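You operate a simulated robot arm through the tools that you are given. There is no shell and no other tool.

You run a simulated robot arm. Do the job below in one go: nothing can be reset, and whatever is moved stays where it is left.

TASK
Stir up the mud in the green cylinder and cap it again.
Fine: lay the cap on the low step, work the stirrer till the water is cloudy to the top (still cloudy when you finish), and stand it back in the steel beaker.

The check looks at the end state, three seconds after you hand in, the way a careful person would. Anything else that was tipped, shoved, dropped, spilled or broken makes it a failure. A push-on lid holds only when it is set on centred and level and pressed home; a screw cap is set on level and turned clockwise until tight.

THE ROBOT
A 7-joint arm with a fingered hand, fixed in place. Base frame: the origin is on the floor under the middle of its stand, x ahead of it, y to its left, z up. Lengths are in mm, angles in rad, forces in N, time in s.
With the tool pointing down near the work surface it reaches from about 220 to 680 mm from the base axis. Its first joint turns from -2.897 to 2.897 rad. Payload 4 kg.
Tool frame: the origin (TCP) lies between the finger pads and is the grasp point; the fingertips stand 26 mm ahead of it; z points along the fingers, y is the line along which they close. The gripper opens to 148 mm; its body begins 73 mm behind the TCP. The gripper is a hand of 3 fingers: y runs from the thumb to the fingers, the wrist lies at [0, 0, -239] in the tool frame, and closing takes about 1.5 s.
Orientation is that of the tool frame in the base frame, as a unit quaternion [w, x, y, z]. With the fingers straight down and closing along the base's y, the tool's x points along the base's -x, its y along +y and its z along -z.

THE INTERFACE
- The arm moves only by the tool move_arm. Its argument "steps" is one flat list of numbers, 6 for each row, row after row: the shift along the tool's x, y, z in cm, then the turn, a rotation vector about the tool's x, y, z in rad. In form: [tx, ty, tz, wx, wy, wz, tx, ty, tz, wx, wy, wz, ...]. A call has 1 to 20 rows; each row is the pose to reach, as a shift and turn from the pose commanded when the call began, along the tool's axes at that moment. "jaw" is the opening, from 0 (shut) to 1 (fully open), set as the call begins (left out, the last holds). A row lasts 0.2 s, in which the tool goes at most 50 mm and 0.15 rad; a call with a longer step from one row to the next is refused whole, and so is a gripper value outside its range. A pose out of reach is approached as far as the arm can. The call stops where the force on the tool passes 40 N (or 10 N more than at its start, if that is more) or the arm is blocked; 0.2 s more then pass. The fingers move at their own pace (about 72 mm/s each) and stop on an object; they squeeze with about 28 N. The grip force told is the motor's: it shows also when the fingers shut on nothing. Time passes only in rows, and 0.2 s behind the last, so rows that repeat a pose let the fingers close. The reply holds the time, the measured pose of the TCP, the force on the tool along the base axes, the opening and the grip force, in the units named above and with some noise, with the torque about the TCP (base axes, N m) and any sound that the robot's microphone picked up.
- Cameras (640 x 400 px; columns grow to the right, rows downward): "scene" is fixed at [398.2, -650.6, 1489.5]; the picture's right is [0.97, 0.26, 0.00], its down [0.09, -0.34, -0.94] and it looks along [-0.24, 0.91, -0.35] (base axes); focal length 318 px, centre (320, 200). "wrist" rides on the gripper at [68, -39, -90] in the tool frame; the picture's right is [0.50, 0.87, 0.00], its down [-0.66, 0.38, -0.65] and it looks along [-0.57, 0.33, 0.76] (tool axes); focal length 222 px, centre (320, 200). There is no depth. A picture from a camera that has moved, and an enlarged one, comes with that camera's place and axes in the base frame and with its lens.
- capture(camera): a new picture of that camera. It takes no simulated time.
- raise_lower(by): slides the trunk up (or, below 0, down) by that many mm; the arm rides with it, the base frame stays. It gives what a move gives, with no picture.
- set_grasp(shape): the hand has 3 fingers and takes this shape, open, in about a second: jaw (thumb against the fingers, like two jaws); tri (thumb and two fingers); tip (a fingertip pinch); poke (one finger out to press); point (the index stretched); flat (the hand flat); cup (the hand cupped); fist (a fist). The gripper value then closes the fingers along that shape, each until it touches; the sizes above hold for jaw. It gives what a move gives, with no picture.
- close_up(camera, box): a new picture of the part [left, top, right, bottom] of that camera's present view, enlarged. It takes no simulated time.
- close_job(): hands the job in; it is judged then, once.

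Nothing tells you positions but the pictures and the camera data. Unless the task says otherwise, let go and move clear before handing in.

The tools are called after ">>>" by a JSON object that holds its "op" and its "data". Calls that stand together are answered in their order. move_arm: Moves the arm, as the interface text tells. Its arguments: {"type":"object","properties":{"steps":{"type":"array","items":{"type":"number"}},"jaw":{"type":"number"}},"required":["steps"]} The other tools are called the same way: raise_lower (by) moves the trunk up or down; set_grasp (shape) gives the hand a shape; capture (camera) takes a picture; close_up (camera, box) takes an enlarged picture of a part of a camera's view; close_job () hands the job in.

At the start:

```text
t: 0.0
tcp_pos: [330.2, 217.3, 1386.5]
ee_rot: [0.0, 0.0, 1.0, 0.0]
contact_force: [-0.9, 0.0, 0.0]
moment: [0.01, 0.0, -0.02]
width: 147.9
gripper_force: 0.0
shape: jaw
trunk travel left (down, up): [-561.0, 29.0]
```

scene: 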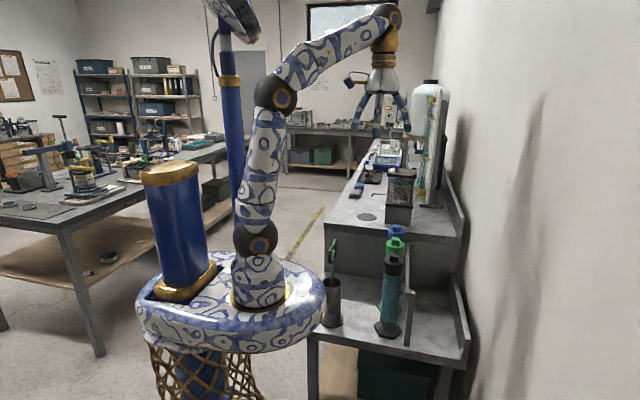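
wrist: 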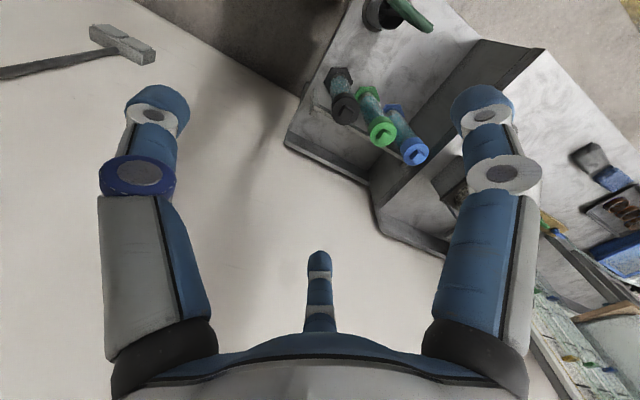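

I see a bench with a low step holding a steel beaker with a stirrer, and three cylinders (dark, green, blue caps). I'll look closer before moving anything.

>>> {"op": "close_up", "data": {"camera": "scene", "box": [300, 210, 480, 360]}}

>>> {"op": "close_up", "data": {"camera": "wrist", "box": [280, 0, 480, 180]}}

>>> {"op": "close_up", "data": {"camera": "scene", "box": [340, 130, 480, 240]}}

```text
2.67 times, centred on (390, 285) of scene
camera zoom: at [398.2, -650.6, 1489.5], right [0.97, 0.26, 0.0], down [0.09, -0.34, -0.94], along [-0.24, 0.91, -0.35], focal length 848 px, centre (133, -27)
```

zoom: 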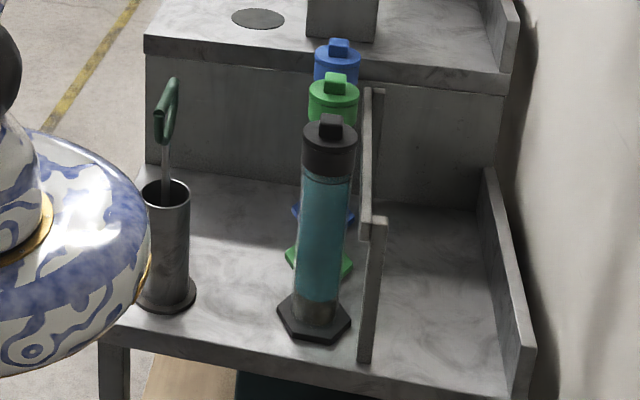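

```text
2.22 times, centred on (380, 90) of wrist
camera zoom: at [264.2, 177.7, 1476.6], right [-0.5, 0.87, 0.0], down [0.66, 0.38, 0.65], along [0.57, 0.33, -0.76], focal length 494 px, centre (187, 444)
```

zoom: 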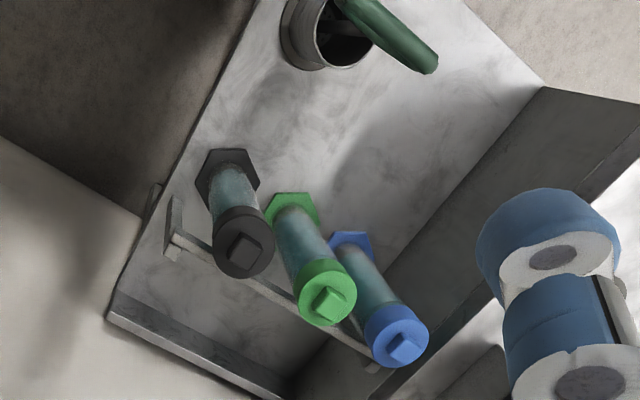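

```text
3.64 times, centred on (410, 185) of scene
camera zoom: at [398.2, -650.6, 1489.5], right [0.97, 0.26, 0.0], down [0.09, -0.34, -0.94], along [-0.24, 0.91, -0.35], focal length 1156 px, centre (-7, 254)
```

zoom: 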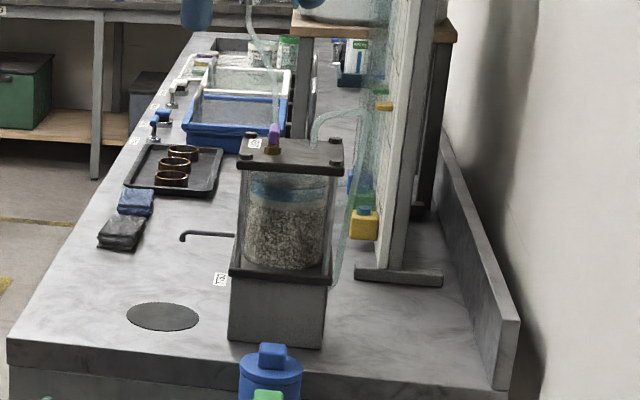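

I place the cylinders at x≈397, with black at y≈323, green at y≈445 and blue at y≈566. Their cap tops are near z≈935 and the step is near z≈620. The beaker's position is still rough, so I'll bring the wrist camera closer and measure again.

>>> {"op": "move_arm", "data": {"steps": [0.8, 1.9, 3.4, 0, 0, 0, 1.6, 3.8, 6.8, 0, 0, 0, 2.4, 5.7, 10.2, 0, 0, 0, 3.2, 7.6, 13.6, 0, 0, 0, 4.0, 9.5, 17.0, 0, 0, 0, 4.8, 11.4, 20.4, 0, 0, 0, 5.7, 13.3, 23.8, 0, 0, 0, 6.6, 15.2, 27.2, 0, 0, 0]}}

>>> {"op": "capture", "data": {"camera": "wrist"}}

>>> {"op": "capture", "data": {"camera": "scene"}}

```text
t: 1.8
tcp_pos: [265.6, 368.4, 1114.0]
ee_rot: [0.0, 0.001, 1.0, 0.001]
contact_force: [-0.2, 0.2, 0.2]
moment: [-0.01, 0.01, -0.03]
width: 147.9
gripper_force: 0.2
shape: jaw
trunk travel left (down, up): [-561.0, 29.0]
```

```text
taken
camera wrist: at [198.4, 329.6, 1203.9], right [-0.5, 0.87, 0.0], down [0.66, 0.38, 0.65], along [0.57, 0.33, -0.76], focal length 222 px, centre (320, 200)
```

wrist: 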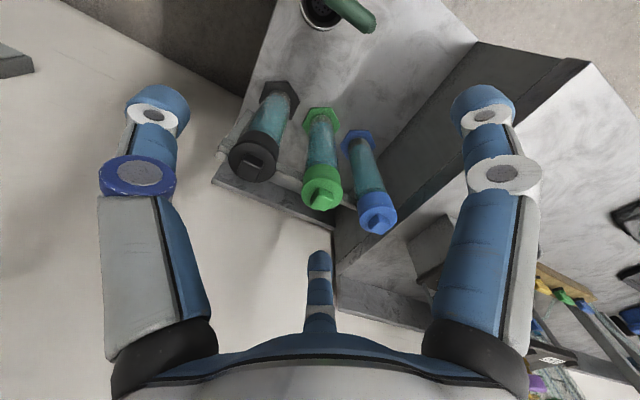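

```text
taken
```

scene: 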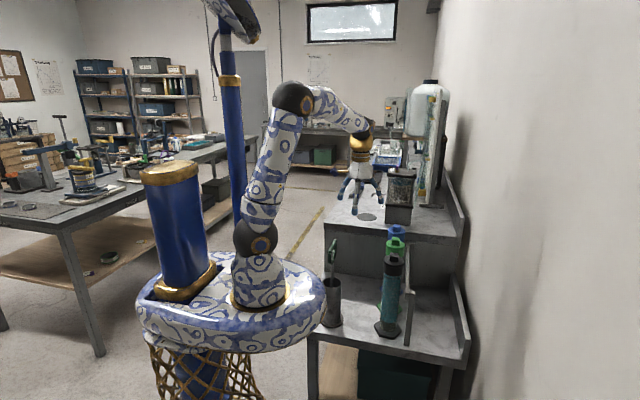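

>>> {"op": "close_up", "data": {"camera": "wrist", "box": [220, 70, 420, 250]}}

>>> {"op": "close_up", "data": {"camera": "scene", "box": [360, 215, 430, 345]}}

>>> {"op": "close_up", "data": {"camera": "scene", "box": [310, 230, 380, 345]}}

```text
2.22 times, centred on (320, 160) of wrist
camera zoom: at [198.4, 329.6, 1203.9], right [-0.5, 0.87, 0.0], down [0.66, 0.38, 0.65], along [0.57, 0.33, -0.76], focal length 494 px, centre (320, 289)
```

zoom: 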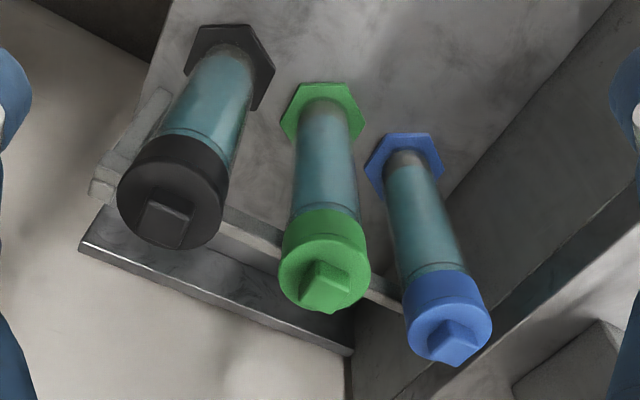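

```text
3.08 times, centred on (395, 280) of scene
camera zoom: at [398.2, -650.6, 1489.5], right [0.97, 0.26, 0.0], down [0.09, -0.34, -0.94], along [-0.24, 0.91, -0.35], focal length 979 px, centre (89, -46)
```

zoom: 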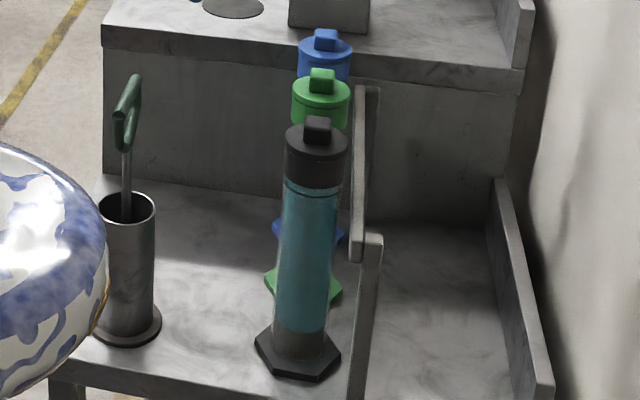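

```text
3.48 times, centred on (345, 288) of scene
camera zoom: at [398.2, -650.6, 1489.5], right [0.97, 0.26, 0.0], down [0.09, -0.34, -0.94], along [-0.24, 0.91, -0.35], focal length 1106 px, centre (233, -104)
```

zoom: 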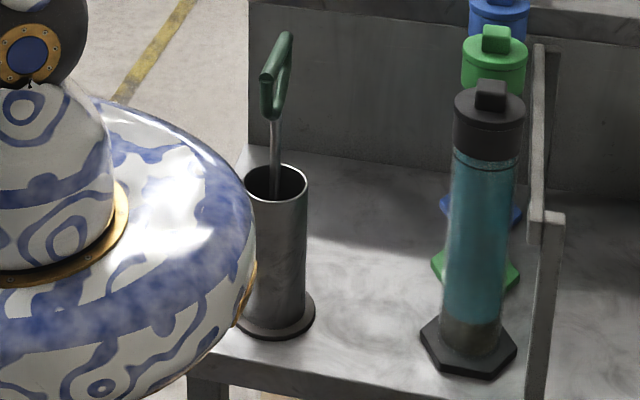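

The green cap is about 69 mm across, with its top disc near (396, 448, 917) and a square knob on top. I'll close the hand partway in free air here to see how the fingers travel.

>>> {"op": "move_arm", "data": {"steps": [0, 0, 0, 0, 0, 0, 0, 0, 0, 0, 0, 0, 0, 0, 0, 0, 0, 0, 0, 0, 0, 0, 0, 0], "jaw": 0.5}}

>>> {"op": "capture", "data": {"camera": "wrist"}}

>>> {"op": "close_up", "data": {"camera": "scene", "box": [320, 120, 410, 230]}}

```text
t: 2.8
tcp_pos: [265.3, 367.8, 1114.9]
ee_rot: [0.0, 0.001, 1.0, 0.001]
contact_force: [-0.4, 0.5, 0.0]
moment: [-0.01, 0.02, 0.01]
width: 74.5
gripper_force: 0.0
shape: jaw
trunk travel left (down, up): [-561.0, 29.0]
```

```text
taken
camera wrist: at [198.7, 329.1, 1204.4], right [-0.5, 0.87, 0.0], down [0.66, 0.38, 0.65], along [0.57, 0.33, -0.76], focal length 222 px, centre (320, 200)
```

wrist: 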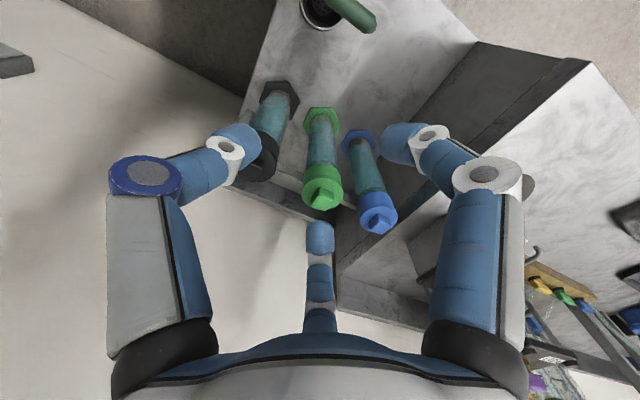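

```text
3.64 times, centred on (365, 175) of scene
camera zoom: at [398.2, -650.6, 1489.5], right [0.97, 0.26, 0.0], down [0.09, -0.34, -0.94], along [-0.24, 0.91, -0.35], focal length 1156 px, centre (156, 291)
```

zoom: 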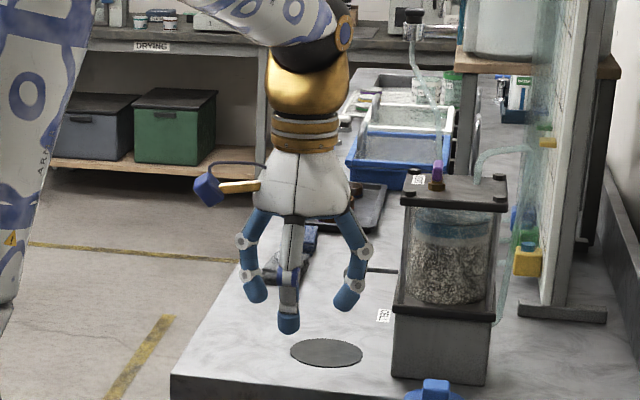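

>>> {"op": "move_arm", "data": {"steps": [0, 0, 0, 0, 0, 0, 0, 0, 0, 0, 0, 0, 0, 0, 0, 0, 0, 0, 0, 0, 0, 0, 0, 0], "jaw": 0.15}}

>>> {"op": "capture", "data": {"camera": "wrist"}}

>>> {"op": "close_up", "data": {"camera": "scene", "box": [320, 120, 410, 230]}}

```text
t: 3.8
tcp_pos: [266.3, 368.5, 1113.8]
ee_rot: [0.0, 0.0, 1.0, 0.001]
contact_force: [0.8, -0.2, -0.2]
moment: [-0.01, 0.01, 0.01]
width: 22.5
gripper_force: 0.1
shape: jaw
trunk travel left (down, up): [-561.0, 29.0]
```

```text
taken
camera wrist: at [198.6, 329.0, 1204.4], right [-0.5, 0.87, 0.0], down [0.66, 0.38, 0.65], along [0.57, 0.33, -0.76], focal length 222 px, centre (320, 200)
```

wrist: 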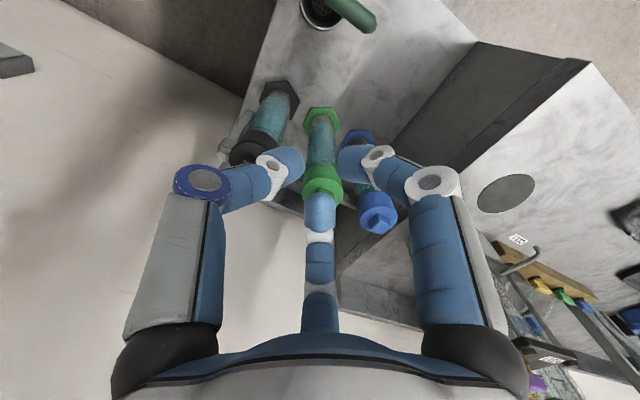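

```text
3.64 times, centred on (365, 175) of scene
camera zoom: at [398.2, -650.6, 1489.5], right [0.97, 0.26, 0.0], down [0.09, -0.34, -0.94], along [-0.24, 0.91, -0.35], focal length 1156 px, centre (156, 291)
```

zoom: 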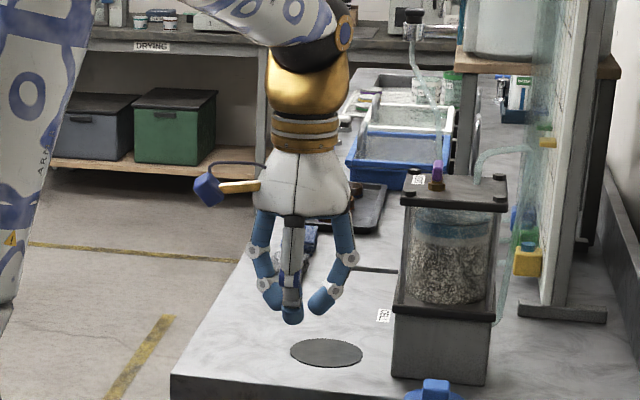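

The three fingers close radially toward the centre, which suits gripping a round cap. The stirrer handle is hard to read from here, so I'll move the wrist camera to look at it and the beaker, estimated at (188, 313) with its rim at z≈800.

>>> {"op": "move_arm", "data": {"steps": [3, -1.9, 0.5, 0, 0, 0, 6, -3.8, 1, 0, 0, 0, 9, -5.7, 1.5, 0, 0, 0, 12, -7.6, 2, 0, 0, 0, 15, -9.5, 2.5, 0, 0, 0, 18, -11.4, 3, 0, 0, 0], "jaw": 1}}

>>> {"op": "capture", "data": {"camera": "wrist"}}

>>> {"op": "close_up", "data": {"camera": "wrist", "box": [220, 100, 420, 280]}}

>>> {"op": "capture", "data": {"camera": "scene"}}

```text
t: 5.2
tcp_pos: [84.0, 252.3, 1085.2]
ee_rot: [0.0, 0.001, 1.0, 0.001]
contact_force: [-0.3, 0.4, 0.5]
moment: [0.0, 0.0, 0.0]
width: 148.0
gripper_force: 0.1
shape: jaw
trunk travel left (down, up): [-561.0, 29.0]
```

```text
taken
camera wrist: at [17.1, 214.9, 1175.4], right [-0.5, 0.87, 0.0], down [0.66, 0.38, 0.65], along [0.57, 0.33, -0.76], focal length 222 px, centre (320, 200)
```

wrist: 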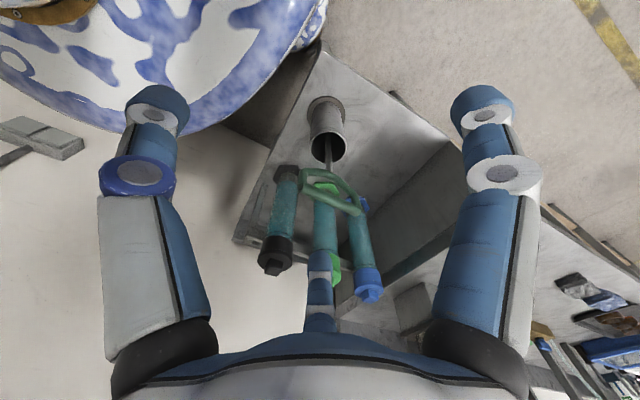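

```text
2.22 times, centred on (320, 190) of wrist
camera zoom: at [17.1, 214.9, 1175.4], right [-0.5, 0.87, 0.0], down [0.66, 0.38, 0.65], along [0.57, 0.33, -0.76], focal length 494 px, centre (320, 222)
```

zoom: 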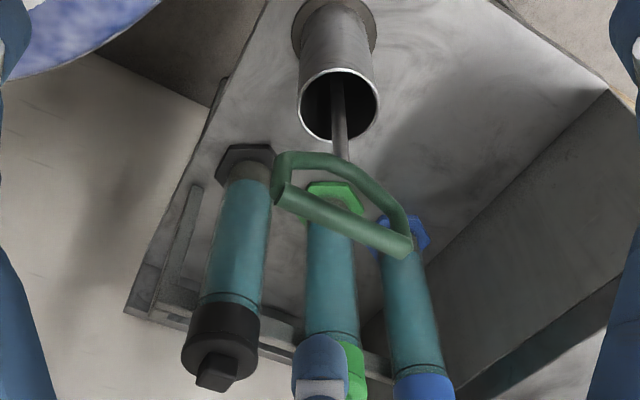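

```text
taken
```

scene: 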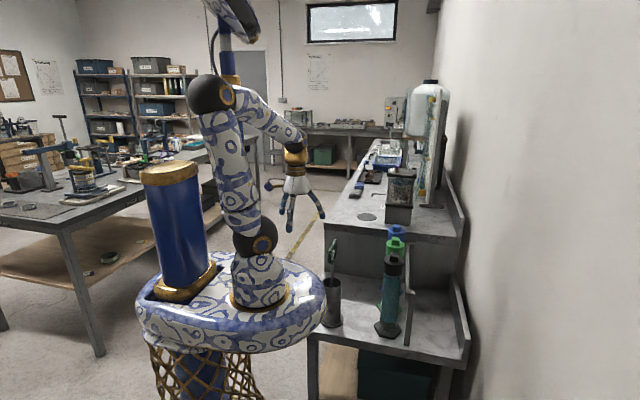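

The stirrer has a D-handle: the top bar runs along y at x≈183, from y≈285 to 373, at z≈939. The beaker is centred near (184, 331). I'll zoom in on the rail behind the cylinders before moving close to the green cap.

>>> {"op": "close_up", "data": {"camera": "scene", "box": [375, 220, 425, 280]}}

>>> {"op": "close_up", "data": {"camera": "scene", "box": [375, 270, 425, 350]}}

>>> {"op": "close_up", "data": {"camera": "scene", "box": [315, 230, 355, 280]}}

>>> {"op": "close_up", "data": {"camera": "wrist", "box": [220, 90, 400, 310]}}

```text
6.67 times, centred on (400, 250) of scene
camera zoom: at [398.2, -650.6, 1489.5], right [0.97, 0.26, 0.0], down [0.09, -0.34, -0.94], along [-0.24, 0.91, -0.35], focal length 2120 px, centre (-213, -133)
```

zoom: 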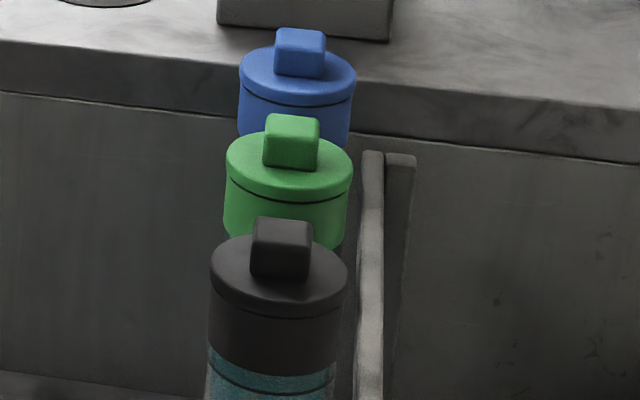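

```text
5.00 times, centred on (400, 310) of scene
camera zoom: at [398.2, -650.6, 1489.5], right [0.97, 0.26, 0.0], down [0.09, -0.34, -0.94], along [-0.24, 0.91, -0.35], focal length 1590 px, centre (-80, -350)
```

zoom: 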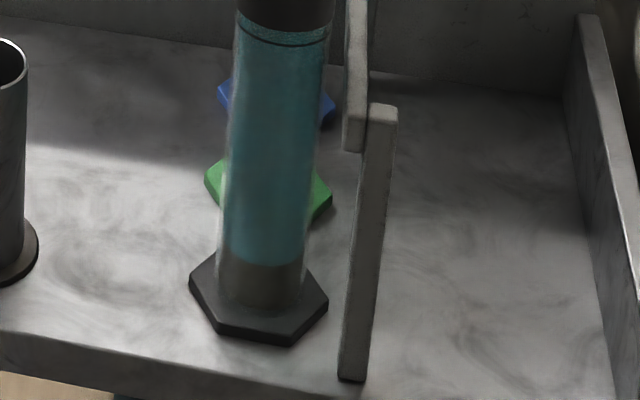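

```text
8.00 times, centred on (335, 255) of scene
camera zoom: at [398.2, -650.6, 1489.5], right [0.97, 0.26, 0.0], down [0.09, -0.34, -0.94], along [-0.24, 0.91, -0.35], focal length 2544 px, centre (200, -240)
```

zoom: 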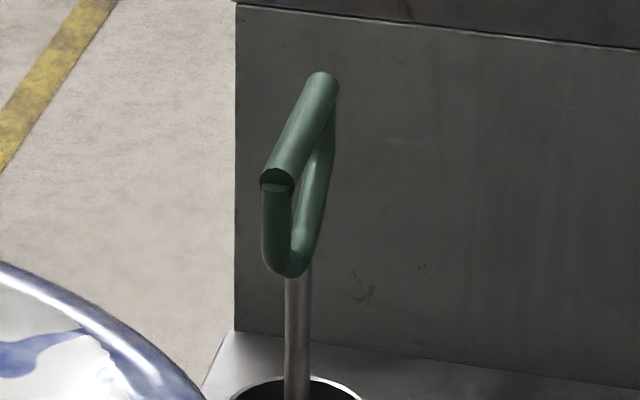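

```text
1.82 times, centred on (310, 200) of wrist
camera zoom: at [17.1, 214.9, 1175.4], right [-0.5, 0.87, 0.0], down [0.66, 0.38, 0.65], along [0.57, 0.33, -0.76], focal length 404 px, centre (338, 200)
```

zoom: 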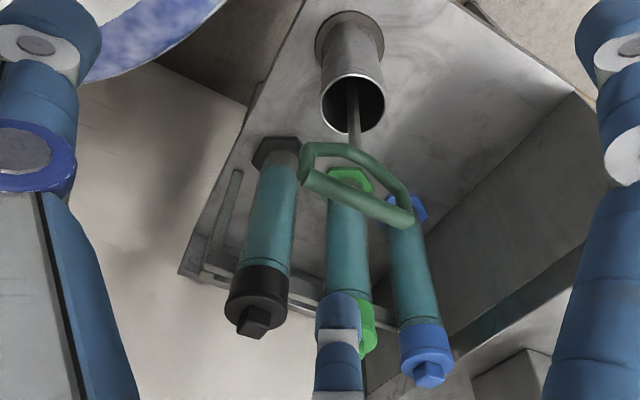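

The rail top sits near z≈830 at x≈440–465, well below the cap, whose sleeve runs z≈880–917. I'll move above the green cylinder and turn the hand 90° so the thumb and fingers stay clear of the neighbouring cylinders.

>>> {"op": "move_arm", "data": {"steps": [-2.836, 1.782, -0.136, 0, 0, 0.1428, -5.672, 3.564, -0.272, 0, 0, 0.2856, -8.508, 5.346, -0.408, 0, 0, 0.4284, -11.344, 7.128, -0.544, 0, 0, 0.5712, -14.18, 8.91, -0.68, 0, 0, 0.714, -17.016, 10.692, -0.816, 0, 0, 0.8568, -19.852, 12.474, -0.952, 0, 0, 0.9996, -22.688, 14.256, -1.088, 0, 0, 1.1424, -25.524, 16.038, -1.224, 0, 0, 1.2852, -28.36, 17.82, -1.36, 0, 0, 1.428, -31.2, 19.6, -1.5, 0, 0, 1.5708]}}

>>> {"op": "capture", "data": {"camera": "wrist"}}

>>> {"op": "capture", "data": {"camera": "scene"}}

```text
t: 7.6
tcp_pos: [397.8, 450.2, 1099.4]
ee_rot: [0.0, 0.708, 0.706, 0.0]
contact_force: [-0.5, -0.4, -0.3]
moment: [-0.03, -0.01, -0.03]
width: 147.8
gripper_force: 0.1
shape: jaw
trunk travel left (down, up): [-561.0, 29.0]
```

```text
taken
camera wrist: at [359.6, 518.3, 1190.1], right [0.87, 0.5, 0.0], down [0.38, -0.66, 0.65], along [0.33, -0.57, -0.76], focal length 222 px, centre (320, 200)
```

wrist: 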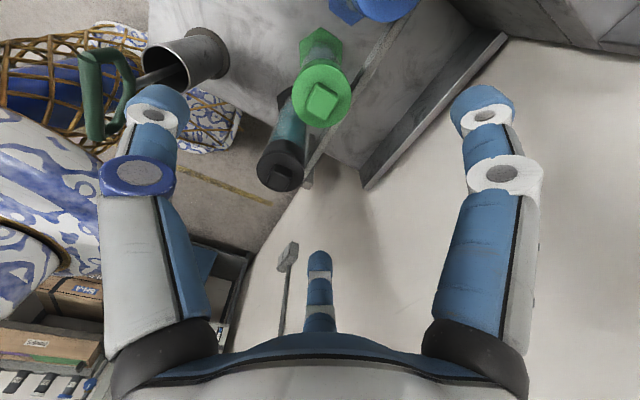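

```text
taken
```

scene: 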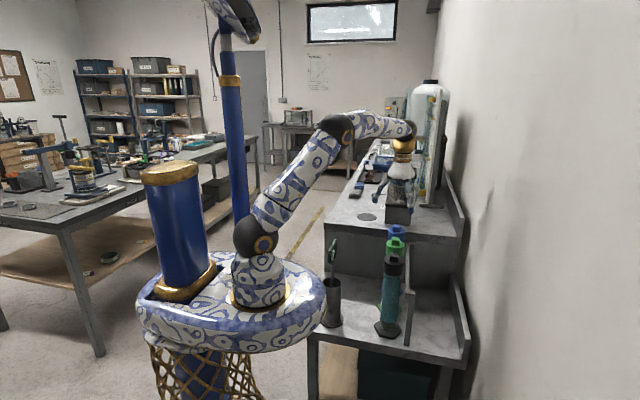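

The arm is above the green cap in the turned orientation. I'll zoom in to refine the cap's centre.

>>> {"op": "close_up", "data": {"camera": "wrist", "box": [240, 20, 400, 140]}}

>>> {"op": "close_up", "data": {"camera": "scene", "box": [380, 225, 410, 255]}}

```text
3.33 times, centred on (320, 80) of wrist
camera zoom: at [359.6, 518.3, 1190.1], right [0.87, 0.5, 0.0], down [0.38, -0.66, 0.65], along [0.33, -0.57, -0.76], focal length 740 px, centre (320, 600)
```

zoom: 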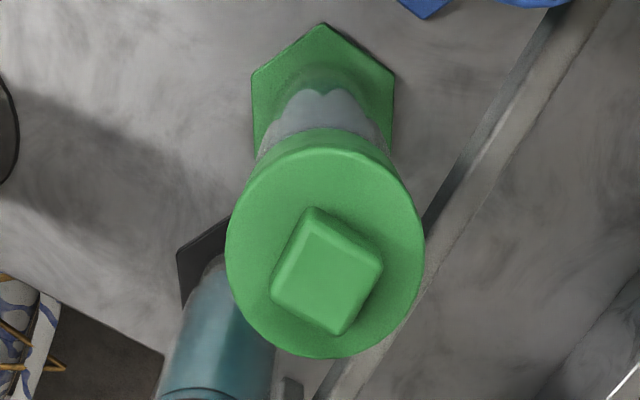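

```text
13.33 times, centred on (395, 240) of scene
camera zoom: at [398.2, -650.6, 1489.5], right [0.97, 0.26, 0.0], down [0.09, -0.34, -0.94], along [-0.24, 0.91, -0.35], focal length 4241 px, centre (-680, -333)
```

zoom: 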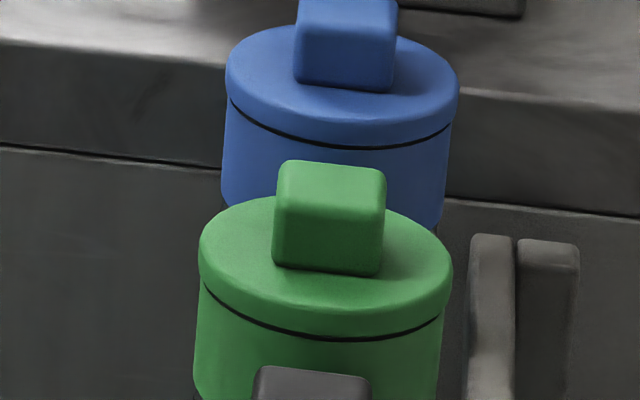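

The black seam suggests the cap is only the top flange plus the knob, and the green sleeve below is the cylinder's collar. So I should grip the knob, a square about 28 mm wide at z≈914–936. I'll compare the other hand shapes up here first.

>>> {"op": "set_grasp", "data": {"shape": "tip"}}

>>> {"op": "capture", "data": {"camera": "wrist"}}

>>> {"op": "set_grasp", "data": {"shape": "tri"}}

>>> {"op": "capture", "data": {"camera": "wrist"}}

```text
t: 8.5
tcp_pos: [396.3, 448.9, 1098.9]
ee_rot: [-0.001, 0.707, 0.707, 0.0]
contact_force: [-0.8, 0.5, -0.4]
moment: [-0.01, 0.0, 0.0]
width: 147.9
gripper_force: 0.0
shape: tip
trunk travel left (down, up): [-561.0, 29.0]
```

```text
taken
camera wrist: at [358.8, 517.5, 1190.4], right [0.87, 0.5, 0.0], down [0.38, -0.66, 0.65], along [0.33, -0.57, -0.76], focal length 222 px, centre (320, 200)
```

wrist: 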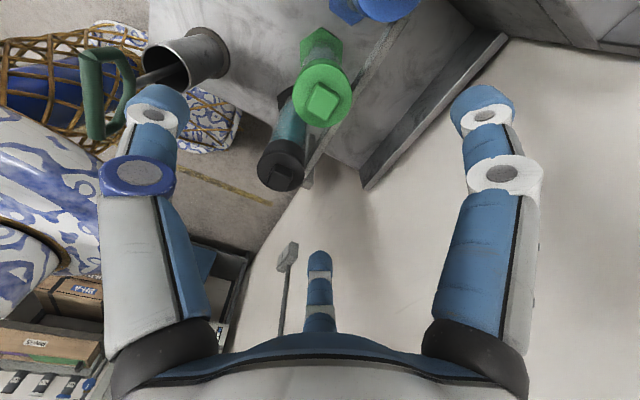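

```text
t: 9.4
tcp_pos: [396.4, 449.6, 1100.8]
ee_rot: [0.0, 0.707, 0.707, -0.001]
contact_force: [-0.2, -0.5, -0.6]
moment: [-0.01, -0.04, 0.01]
width: 148.1
gripper_force: 0.0
shape: tri
trunk travel left (down, up): [-561.0, 29.0]
```

```text
taken
camera wrist: at [358.7, 517.5, 1190.3], right [0.87, 0.5, 0.0], down [0.38, -0.66, 0.65], along [0.33, -0.57, -0.76], focal length 222 px, centre (320, 200)
```

wrist: 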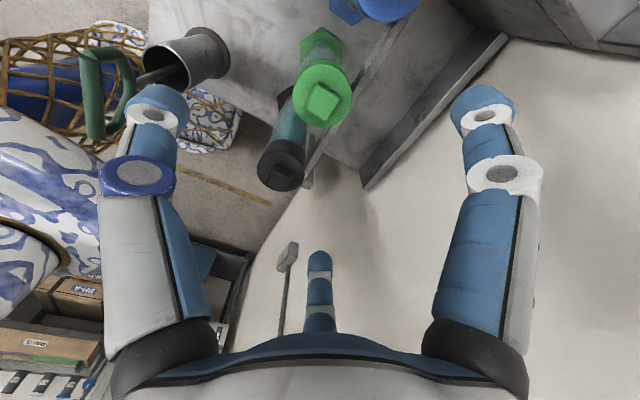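

The shapes look the same when open, so I'll go back to jaw. I'll narrow the opening and come down to a hover just above the knob.

>>> {"op": "set_grasp", "data": {"shape": "jaw"}}

>>> {"op": "move_arm", "data": {"steps": [0.05, 0.05, 3, 0, 0, 0, 0.1, 0.1, 6, 0, 0, 0, 0.2, 0.15, 9, 0, 0, 0, 0.2, 0.15, 11, 0, 0, 0, 0.2, 0.15, 12.5, 0, 0, 0, 0.2, 0.15, 12.5, 0, 0, 0], "jaw": 0.4}}

>>> {"op": "close_up", "data": {"camera": "scene", "box": [365, 200, 425, 260]}}

>>> {"op": "capture", "data": {"camera": "wrist"}}

```text
t: 10.3
tcp_pos: [397.1, 449.7, 1099.9]
ee_rot: [0.0, 0.707, 0.707, 0.0]
contact_force: [-0.5, -0.1, -0.6]
moment: [0.01, -0.03, 0.02]
width: 147.9
gripper_force: 0.1
shape: jaw
trunk travel left (down, up): [-561.0, 29.0]
```

```text
t: 11.7
tcp_pos: [398.7, 453.0, 973.8]
ee_rot: [0.0, 0.708, 0.707, -0.001]
contact_force: [0.6, -0.5, 0.0]
moment: [0.0, -0.01, -0.06]
width: 59.3
gripper_force: 0.1
shape: jaw
trunk travel left (down, up): [-561.0, 29.0]
```

```text
6.67 times, centred on (395, 230) of scene
camera zoom: at [398.2, -650.6, 1489.5], right [0.97, 0.26, 0.0], down [0.09, -0.34, -0.94], along [-0.24, 0.91, -0.35], focal length 2120 px, centre (-180, 0)
```

zoom: 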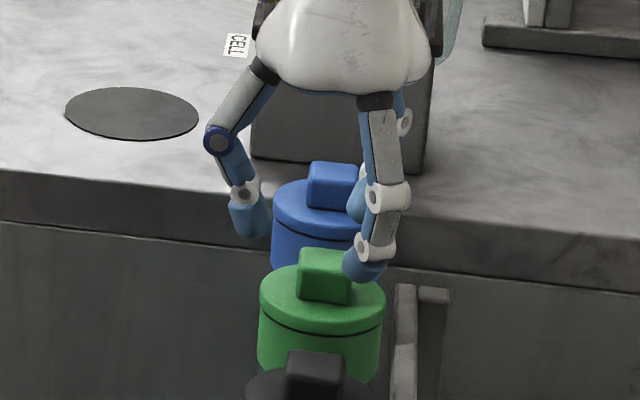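

```text
taken
camera wrist: at [360.4, 520.0, 1064.6], right [0.87, 0.5, 0.0], down [0.38, -0.66, 0.65], along [0.33, -0.57, -0.76], focal length 222 px, centre (320, 200)
```

wrist: 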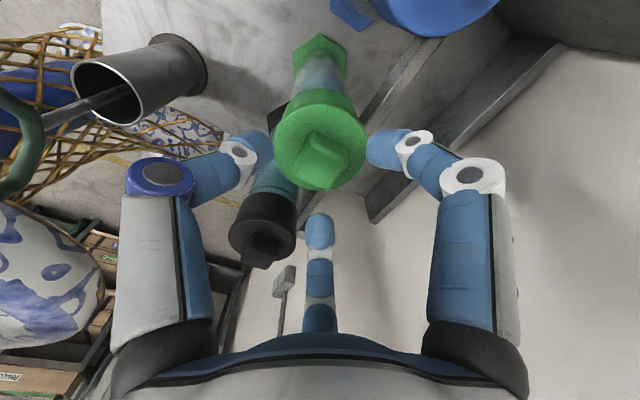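

The fingertips straddle the knob with about 10 mm of clearance. I'll descend to TCP z≈946 and close on it.

>>> {"op": "move_arm", "data": {"steps": [0, 0, 1.0, 0, 0, 0, 0, 0, 2.0, 0, 0, 0, 0, 0, 2.8, 0, 0, 0, 0, 0, 2.8, 0, 0, 0]}}

>>> {"op": "close_up", "data": {"camera": "scene", "box": [365, 200, 425, 260]}}

>>> {"op": "close_up", "data": {"camera": "wrist", "box": [220, 60, 420, 260]}}

```text
t: 12.7
tcp_pos: [399.0, 451.2, 946.4]
ee_rot: [0.001, 0.708, 0.706, -0.001]
contact_force: [0.3, -1.0, 1.8]
moment: [-0.09, -0.04, -0.04]
width: 59.5
gripper_force: 0.0
shape: jaw
trunk travel left (down, up): [-561.0, 29.0]
```

```text
6.67 times, centred on (395, 230) of scene
camera zoom: at [398.2, -650.6, 1489.5], right [0.97, 0.26, 0.0], down [0.09, -0.34, -0.94], along [-0.24, 0.91, -0.35], focal length 2120 px, centre (-180, 0)
```

zoom: 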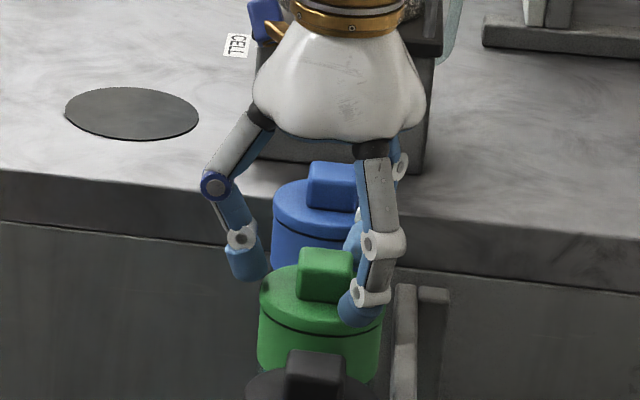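

```text
2.00 times, centred on (320, 160) of wrist
camera zoom: at [360.5, 520.2, 1037.0], right [0.87, 0.5, 0.0], down [0.38, -0.66, 0.65], along [0.33, -0.57, -0.76], focal length 444 px, centre (320, 280)
```

zoom: 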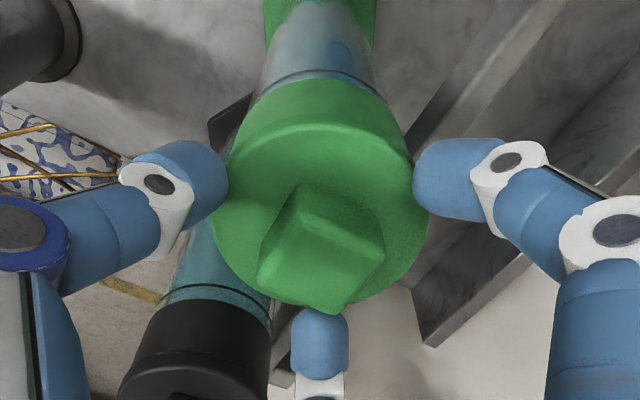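

Clearance looks right, with perhaps a slight touch showing in the force. I'll lift 2 mm and close on the knob.

>>> {"op": "move_arm", "data": {"steps": [0, 0, -0.2, 0, 0, 0, 0, 0, -0.2, 0, 0, 0, 0, 0, -0.2, 0, 0, 0, 0, 0, -0.2, 0, 0, 0, 0, 0, -0.2, 0, 0, 0, 0, 0, -0.2, 0, 0, 0], "jaw": 0}}

>>> {"op": "close_up", "data": {"camera": "scene", "box": [365, 200, 425, 260]}}

>>> {"op": "close_up", "data": {"camera": "wrist", "box": [220, 60, 420, 260]}}

```text
t: 14.1
tcp_pos: [397.9, 453.5, 949.8]
ee_rot: [0.0, 0.707, 0.707, 0.0]
contact_force: [-12.2, 0.2, 0.8]
moment: [0.01, 0.39, 0.02]
width: 23.6
gripper_force: 27.8
shape: jaw
trunk travel left (down, up): [-561.0, 29.0]
heard: snap
```

```text
6.67 times, centred on (395, 230) of scene
camera zoom: at [398.2, -650.6, 1489.5], right [0.97, 0.26, 0.0], down [0.09, -0.34, -0.94], along [-0.24, 0.91, -0.35], focal length 2120 px, centre (-180, 0)
```

zoom: 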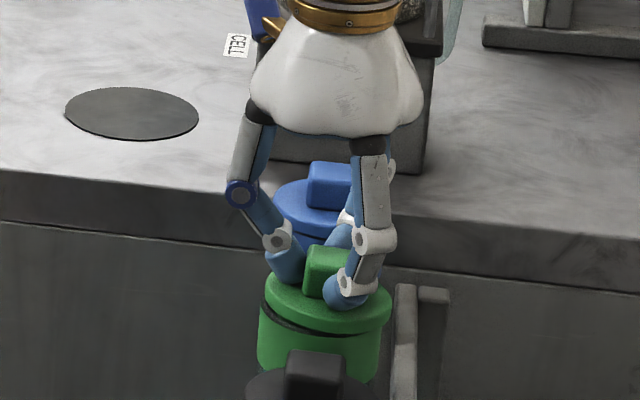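

```text
2.00 times, centred on (320, 160) of wrist
camera zoom: at [358.8, 520.6, 1039.2], right [0.87, 0.5, 0.0], down [0.38, -0.66, 0.65], along [0.33, -0.57, -0.76], focal length 444 px, centre (320, 280)
```

zoom: 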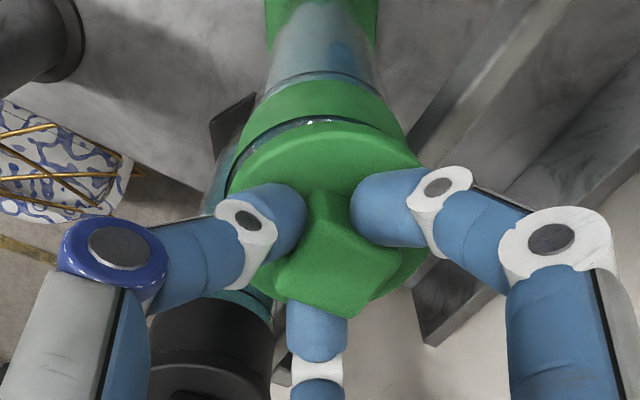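

I heard a snap: the push-on cap has popped loose and been nudged toward +x, with about 12 N of side load. I'll ease sideways to relieve that before lifting.

>>> {"op": "move_arm", "data": {"steps": [0, -0.15, 0, 0, 0, 0, 0, -0.3, 0, 0, 0, 0, 0, -0.3, 0, 0, 0, 0]}}

>>> {"op": "close_up", "data": {"camera": "scene", "box": [365, 215, 425, 275]}}

>>> {"op": "close_up", "data": {"camera": "scene", "box": [360, 215, 430, 345]}}

```text
t: 14.9
tcp_pos: [395.4, 453.7, 948.8]
ee_rot: [0.001, 0.708, 0.706, 0.0]
contact_force: [-3.1, -0.6, 0.5]
moment: [0.02, 0.13, 0.04]
width: 23.5
gripper_force: 28.1
shape: jaw
trunk travel left (down, up): [-561.0, 29.0]
```

```text
6.67 times, centred on (395, 245) of scene
camera zoom: at [398.2, -650.6, 1489.5], right [0.97, 0.26, 0.0], down [0.09, -0.34, -0.94], along [-0.24, 0.91, -0.35], focal length 2120 px, centre (-180, -100)
```

zoom: 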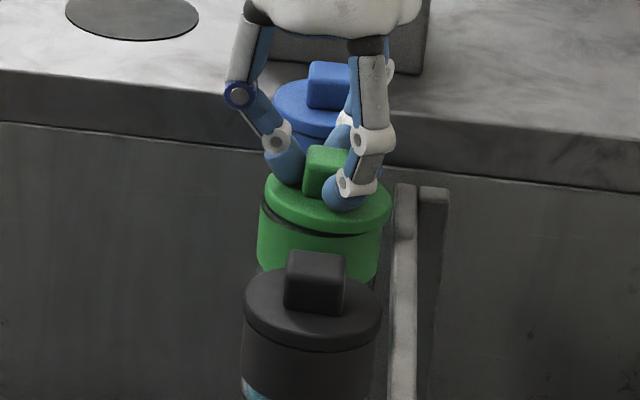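

```text
3.08 times, centred on (395, 280) of scene
camera zoom: at [398.2, -650.6, 1489.5], right [0.97, 0.26, 0.0], down [0.09, -0.34, -0.94], along [-0.24, 0.91, -0.35], focal length 979 px, centre (89, -46)
```

zoom: 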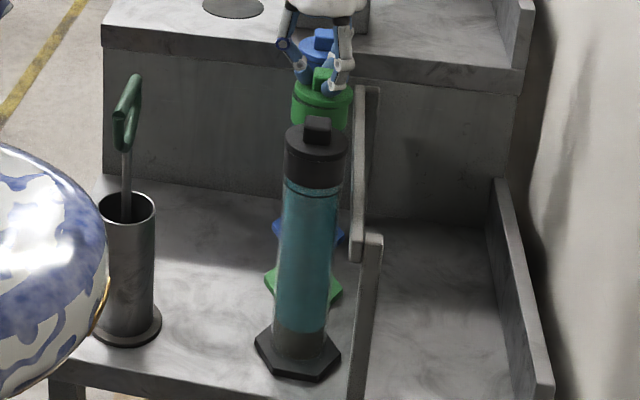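

The side load is down to 3 N and the cylinder base hasn't moved. I'll ease over a bit more and lift the cap slowly.

>>> {"op": "move_arm", "data": {"steps": [0, -0.1, 0, 0, 0, 0, 0, -0.1, -0.5, 0, 0, 0, 0, -0.1, -1.0, 0, 0, 0, 0, -0.1, -1.5, 0, 0, 0, 0, -0.1, -2.0, 0, 0, 0]}}

>>> {"op": "close_up", "data": {"camera": "scene", "box": [365, 200, 425, 260]}}

>>> {"op": "close_up", "data": {"camera": "wrist", "box": [220, 60, 420, 260]}}

```text
t: 16.1
tcp_pos: [395.1, 452.0, 968.6]
ee_rot: [-0.001, 0.708, 0.707, -0.001]
contact_force: [0.4, -0.7, -0.3]
moment: [0.0, -0.01, -0.01]
width: 23.4
gripper_force: 28.0
shape: jaw
trunk travel left (down, up): [-561.0, 29.0]
```

```text
6.67 times, centred on (395, 230) of scene
camera zoom: at [398.2, -650.6, 1489.5], right [0.97, 0.26, 0.0], down [0.09, -0.34, -0.94], along [-0.24, 0.91, -0.35], focal length 2120 px, centre (-180, 0)
```

zoom: 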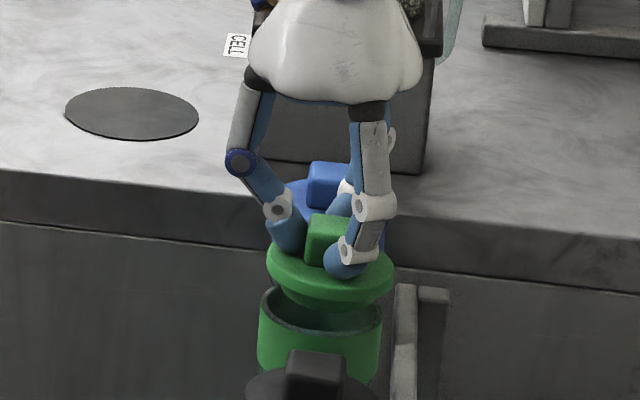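

```text
2.00 times, centred on (320, 160) of wrist
camera zoom: at [356.7, 520.6, 1058.5], right [0.87, 0.5, 0.0], down [0.38, -0.66, 0.65], along [0.33, -0.57, -0.76], focal length 444 px, centre (320, 280)
```

zoom: 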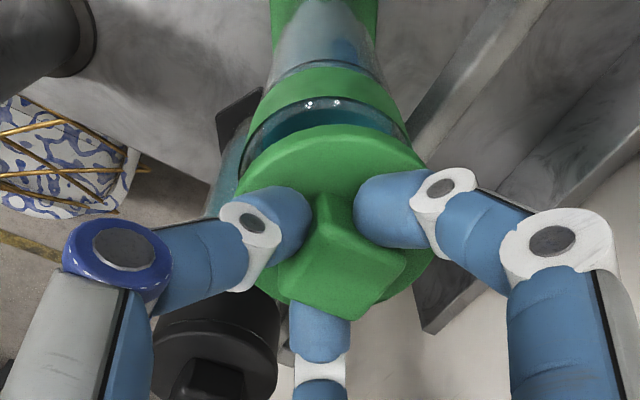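

The cap is free and has a short plug underneath. I'll check whether it hangs level in the grip.

>>> {"op": "close_up", "data": {"camera": "scene", "box": [380, 220, 410, 250]}}

>>> {"op": "close_up", "data": {"camera": "scene", "box": [310, 230, 440, 345]}}

```text
13.33 times, centred on (395, 235) of scene
camera zoom: at [398.2, -650.6, 1489.5], right [0.97, 0.26, 0.0], down [0.09, -0.34, -0.94], along [-0.24, 0.91, -0.35], focal length 4241 px, centre (-680, -267)
```

zoom: 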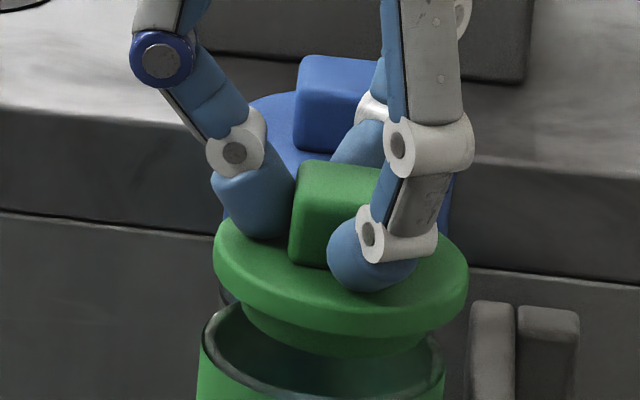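

```text
3.48 times, centred on (375, 288) of scene
camera zoom: at [398.2, -650.6, 1489.5], right [0.97, 0.26, 0.0], down [0.09, -0.34, -0.94], along [-0.24, 0.91, -0.35], focal length 1106 px, centre (129, -104)
```

zoom: 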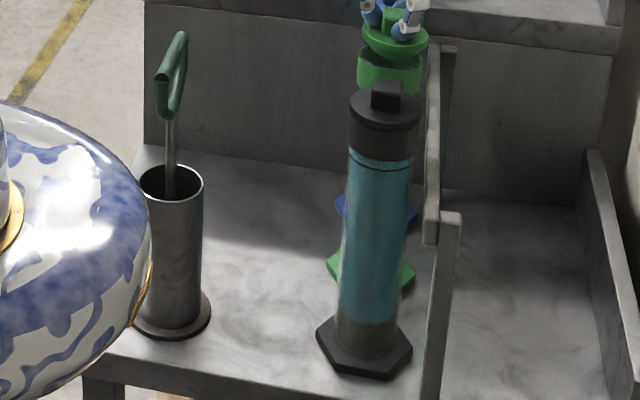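

The cap hangs with a slight tilt, about 5° low on the +x side, which laying it down will clear. I'll carry it up and over to an empty patch of the low step near (265, 462), between the beaker and the cylinders.

>>> {"op": "move_arm", "data": {"steps": [0, 0, -2.5, 0, 0, 0, 0, 0, -5, 0, 0, 0, 0.1, -3, -5, 0, 0, 0, 0.4, -6, -5, 0, 0, 0, 0.7, -9.5, -5, 0, 0, 0, 1.0, -13, -5, 0, 0, 0, 1.0, -13, -1, 0, 0, 0, 1.0, -13, 3.5, 0, 0, 0, 1.0, -13, 8, 0, 0, 0, 1.0, -13, 12, 0, 0, 0]}}

>>> {"op": "capture", "data": {"camera": "scene"}}

>>> {"op": "capture", "data": {"camera": "wrist"}}

```text
t: 18.3
tcp_pos: [265.4, 463.0, 848.2]
ee_rot: [0.0, 0.708, 0.706, 0.0]
contact_force: [0.0, -0.2, -0.2]
moment: [-0.02, -0.01, 0.01]
width: 22.8
gripper_force: 27.8
shape: jaw
trunk travel left (down, up): [-561.0, 29.0]
```

```text
taken
```

scene: 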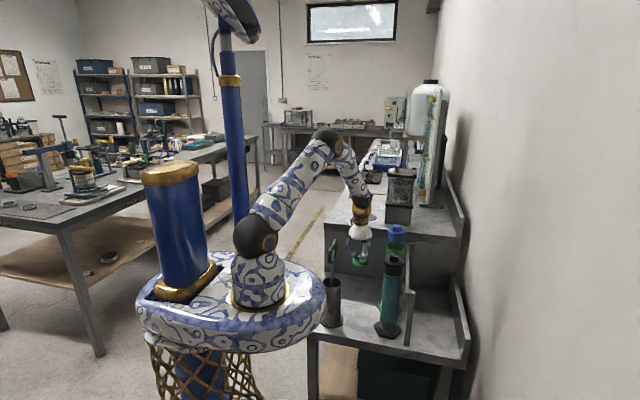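

```text
taken
camera wrist: at [226.8, 531.5, 938.0], right [0.87, 0.5, 0.0], down [0.38, -0.66, 0.65], along [0.33, -0.57, -0.76], focal length 222 px, centre (320, 200)
```

wrist: 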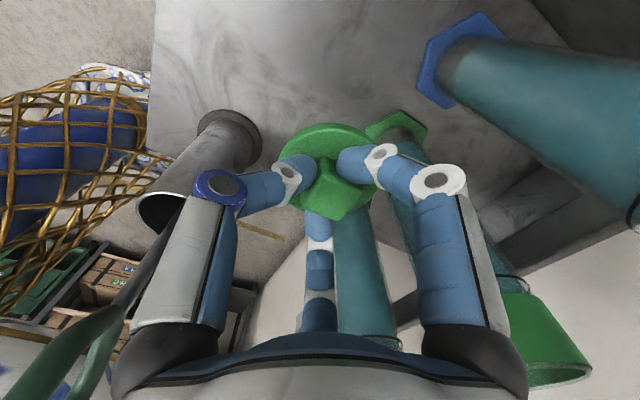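

The way down is clear. I'll lower to about 30 mm above the step and then check.

>>> {"op": "move_arm", "data": {"steps": [0, 0, 4, 0, 0, 0, 0, 0, 8, 0, 0, 0, 0, 0, 11.5, 0, 0, 0, 0, 0, 14.5, 0, 0, 0, 0, 0, 16, 0, 0, 0]}}

>>> {"op": "close_up", "data": {"camera": "scene", "box": [320, 210, 420, 320]}}

>>> {"op": "capture", "data": {"camera": "scene"}}

>>> {"op": "capture", "data": {"camera": "wrist"}}

```text
t: 19.5
tcp_pos: [266.3, 463.1, 687.4]
ee_rot: [0.0, 0.708, 0.706, 0.0]
contact_force: [0.1, -0.8, -1.0]
moment: [-0.02, 0.0, 0.01]
width: 22.7
gripper_force: 27.1
shape: jaw
trunk travel left (down, up): [-561.0, 29.0]
```

```text
3.64 times, centred on (370, 265) of scene
camera zoom: at [398.2, -650.6, 1489.5], right [0.97, 0.26, 0.0], down [0.09, -0.34, -0.94], along [-0.24, 0.91, -0.35], focal length 1156 px, centre (138, -36)
```

zoom: 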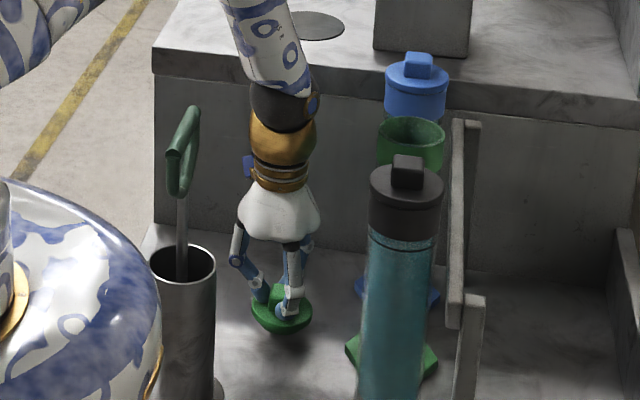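

```text
taken
```

scene: 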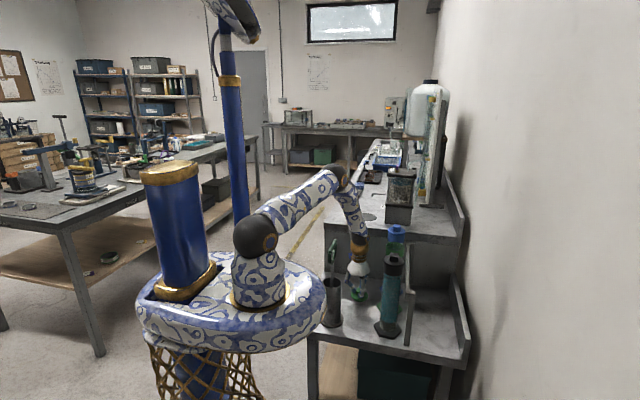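

```text
taken
camera wrist: at [227.1, 530.5, 778.2], right [0.87, 0.5, 0.0], down [0.38, -0.66, 0.65], along [0.33, -0.57, -0.76], focal length 222 px, centre (320, 200)
```

wrist: 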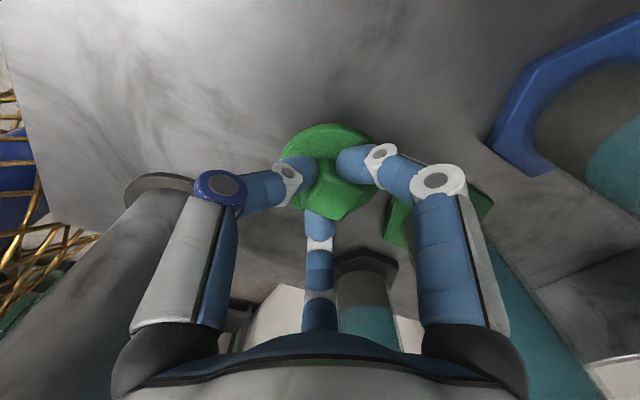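

>>> {"op": "move_arm", "data": {"steps": [0, 0, 0.8, 0, 0, 0, 0, 0, 1.5, 0, 0, 0, 0, 0, 2.0, 0, 0, 0]}}

>>> {"op": "close_up", "data": {"camera": "scene", "box": [340, 270, 380, 310]}}

```text
t: 20.3
tcp_pos: [265.4, 462.8, 668.5]
ee_rot: [0.0, 0.708, 0.707, 0.0]
contact_force: [-1.2, -0.9, 2.9]
moment: [-0.02, -0.03, 0.0]
width: 23.2
gripper_force: 27.7
shape: jaw
trunk travel left (down, up): [-561.0, 29.0]
```

```text
10.00 times, centred on (360, 290) of scene
camera zoom: at [398.2, -650.6, 1489.5], right [0.97, 0.26, 0.0], down [0.09, -0.34, -0.94], along [-0.24, 0.91, -0.35], focal length 3180 px, centre (-80, -700)
```

zoom: 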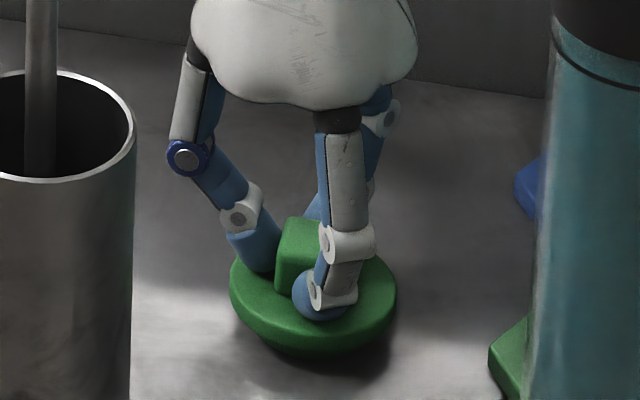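

>>> {"op": "move_arm", "data": {"steps": [0, 0, 0.15, 0, 0, 0, 0, 0, 0.3, 0, 0, 0, 0, 0, 0.3, 0, 0, 0]}}

>>> {"op": "close_up", "data": {"camera": "scene", "box": [340, 270, 380, 310]}}

```text
t: 21.1
tcp_pos: [264.6, 463.2, 667.4]
ee_rot: [-0.001, 0.707, 0.707, 0.001]
contact_force: [-2.9, 0.2, 24.0]
moment: [-0.05, -0.09, 0.0]
width: 23.2
gripper_force: 27.8
shape: jaw
trunk travel left (down, up): [-561.0, 29.0]
```

```text
10.00 times, centred on (360, 290) of scene
camera zoom: at [398.2, -650.6, 1489.5], right [0.97, 0.26, 0.0], down [0.09, -0.34, -0.94], along [-0.24, 0.91, -0.35], focal length 3180 px, centre (-80, -700)
```

zoom: 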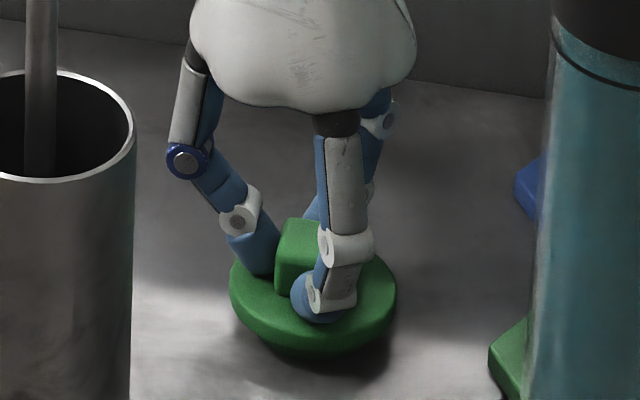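

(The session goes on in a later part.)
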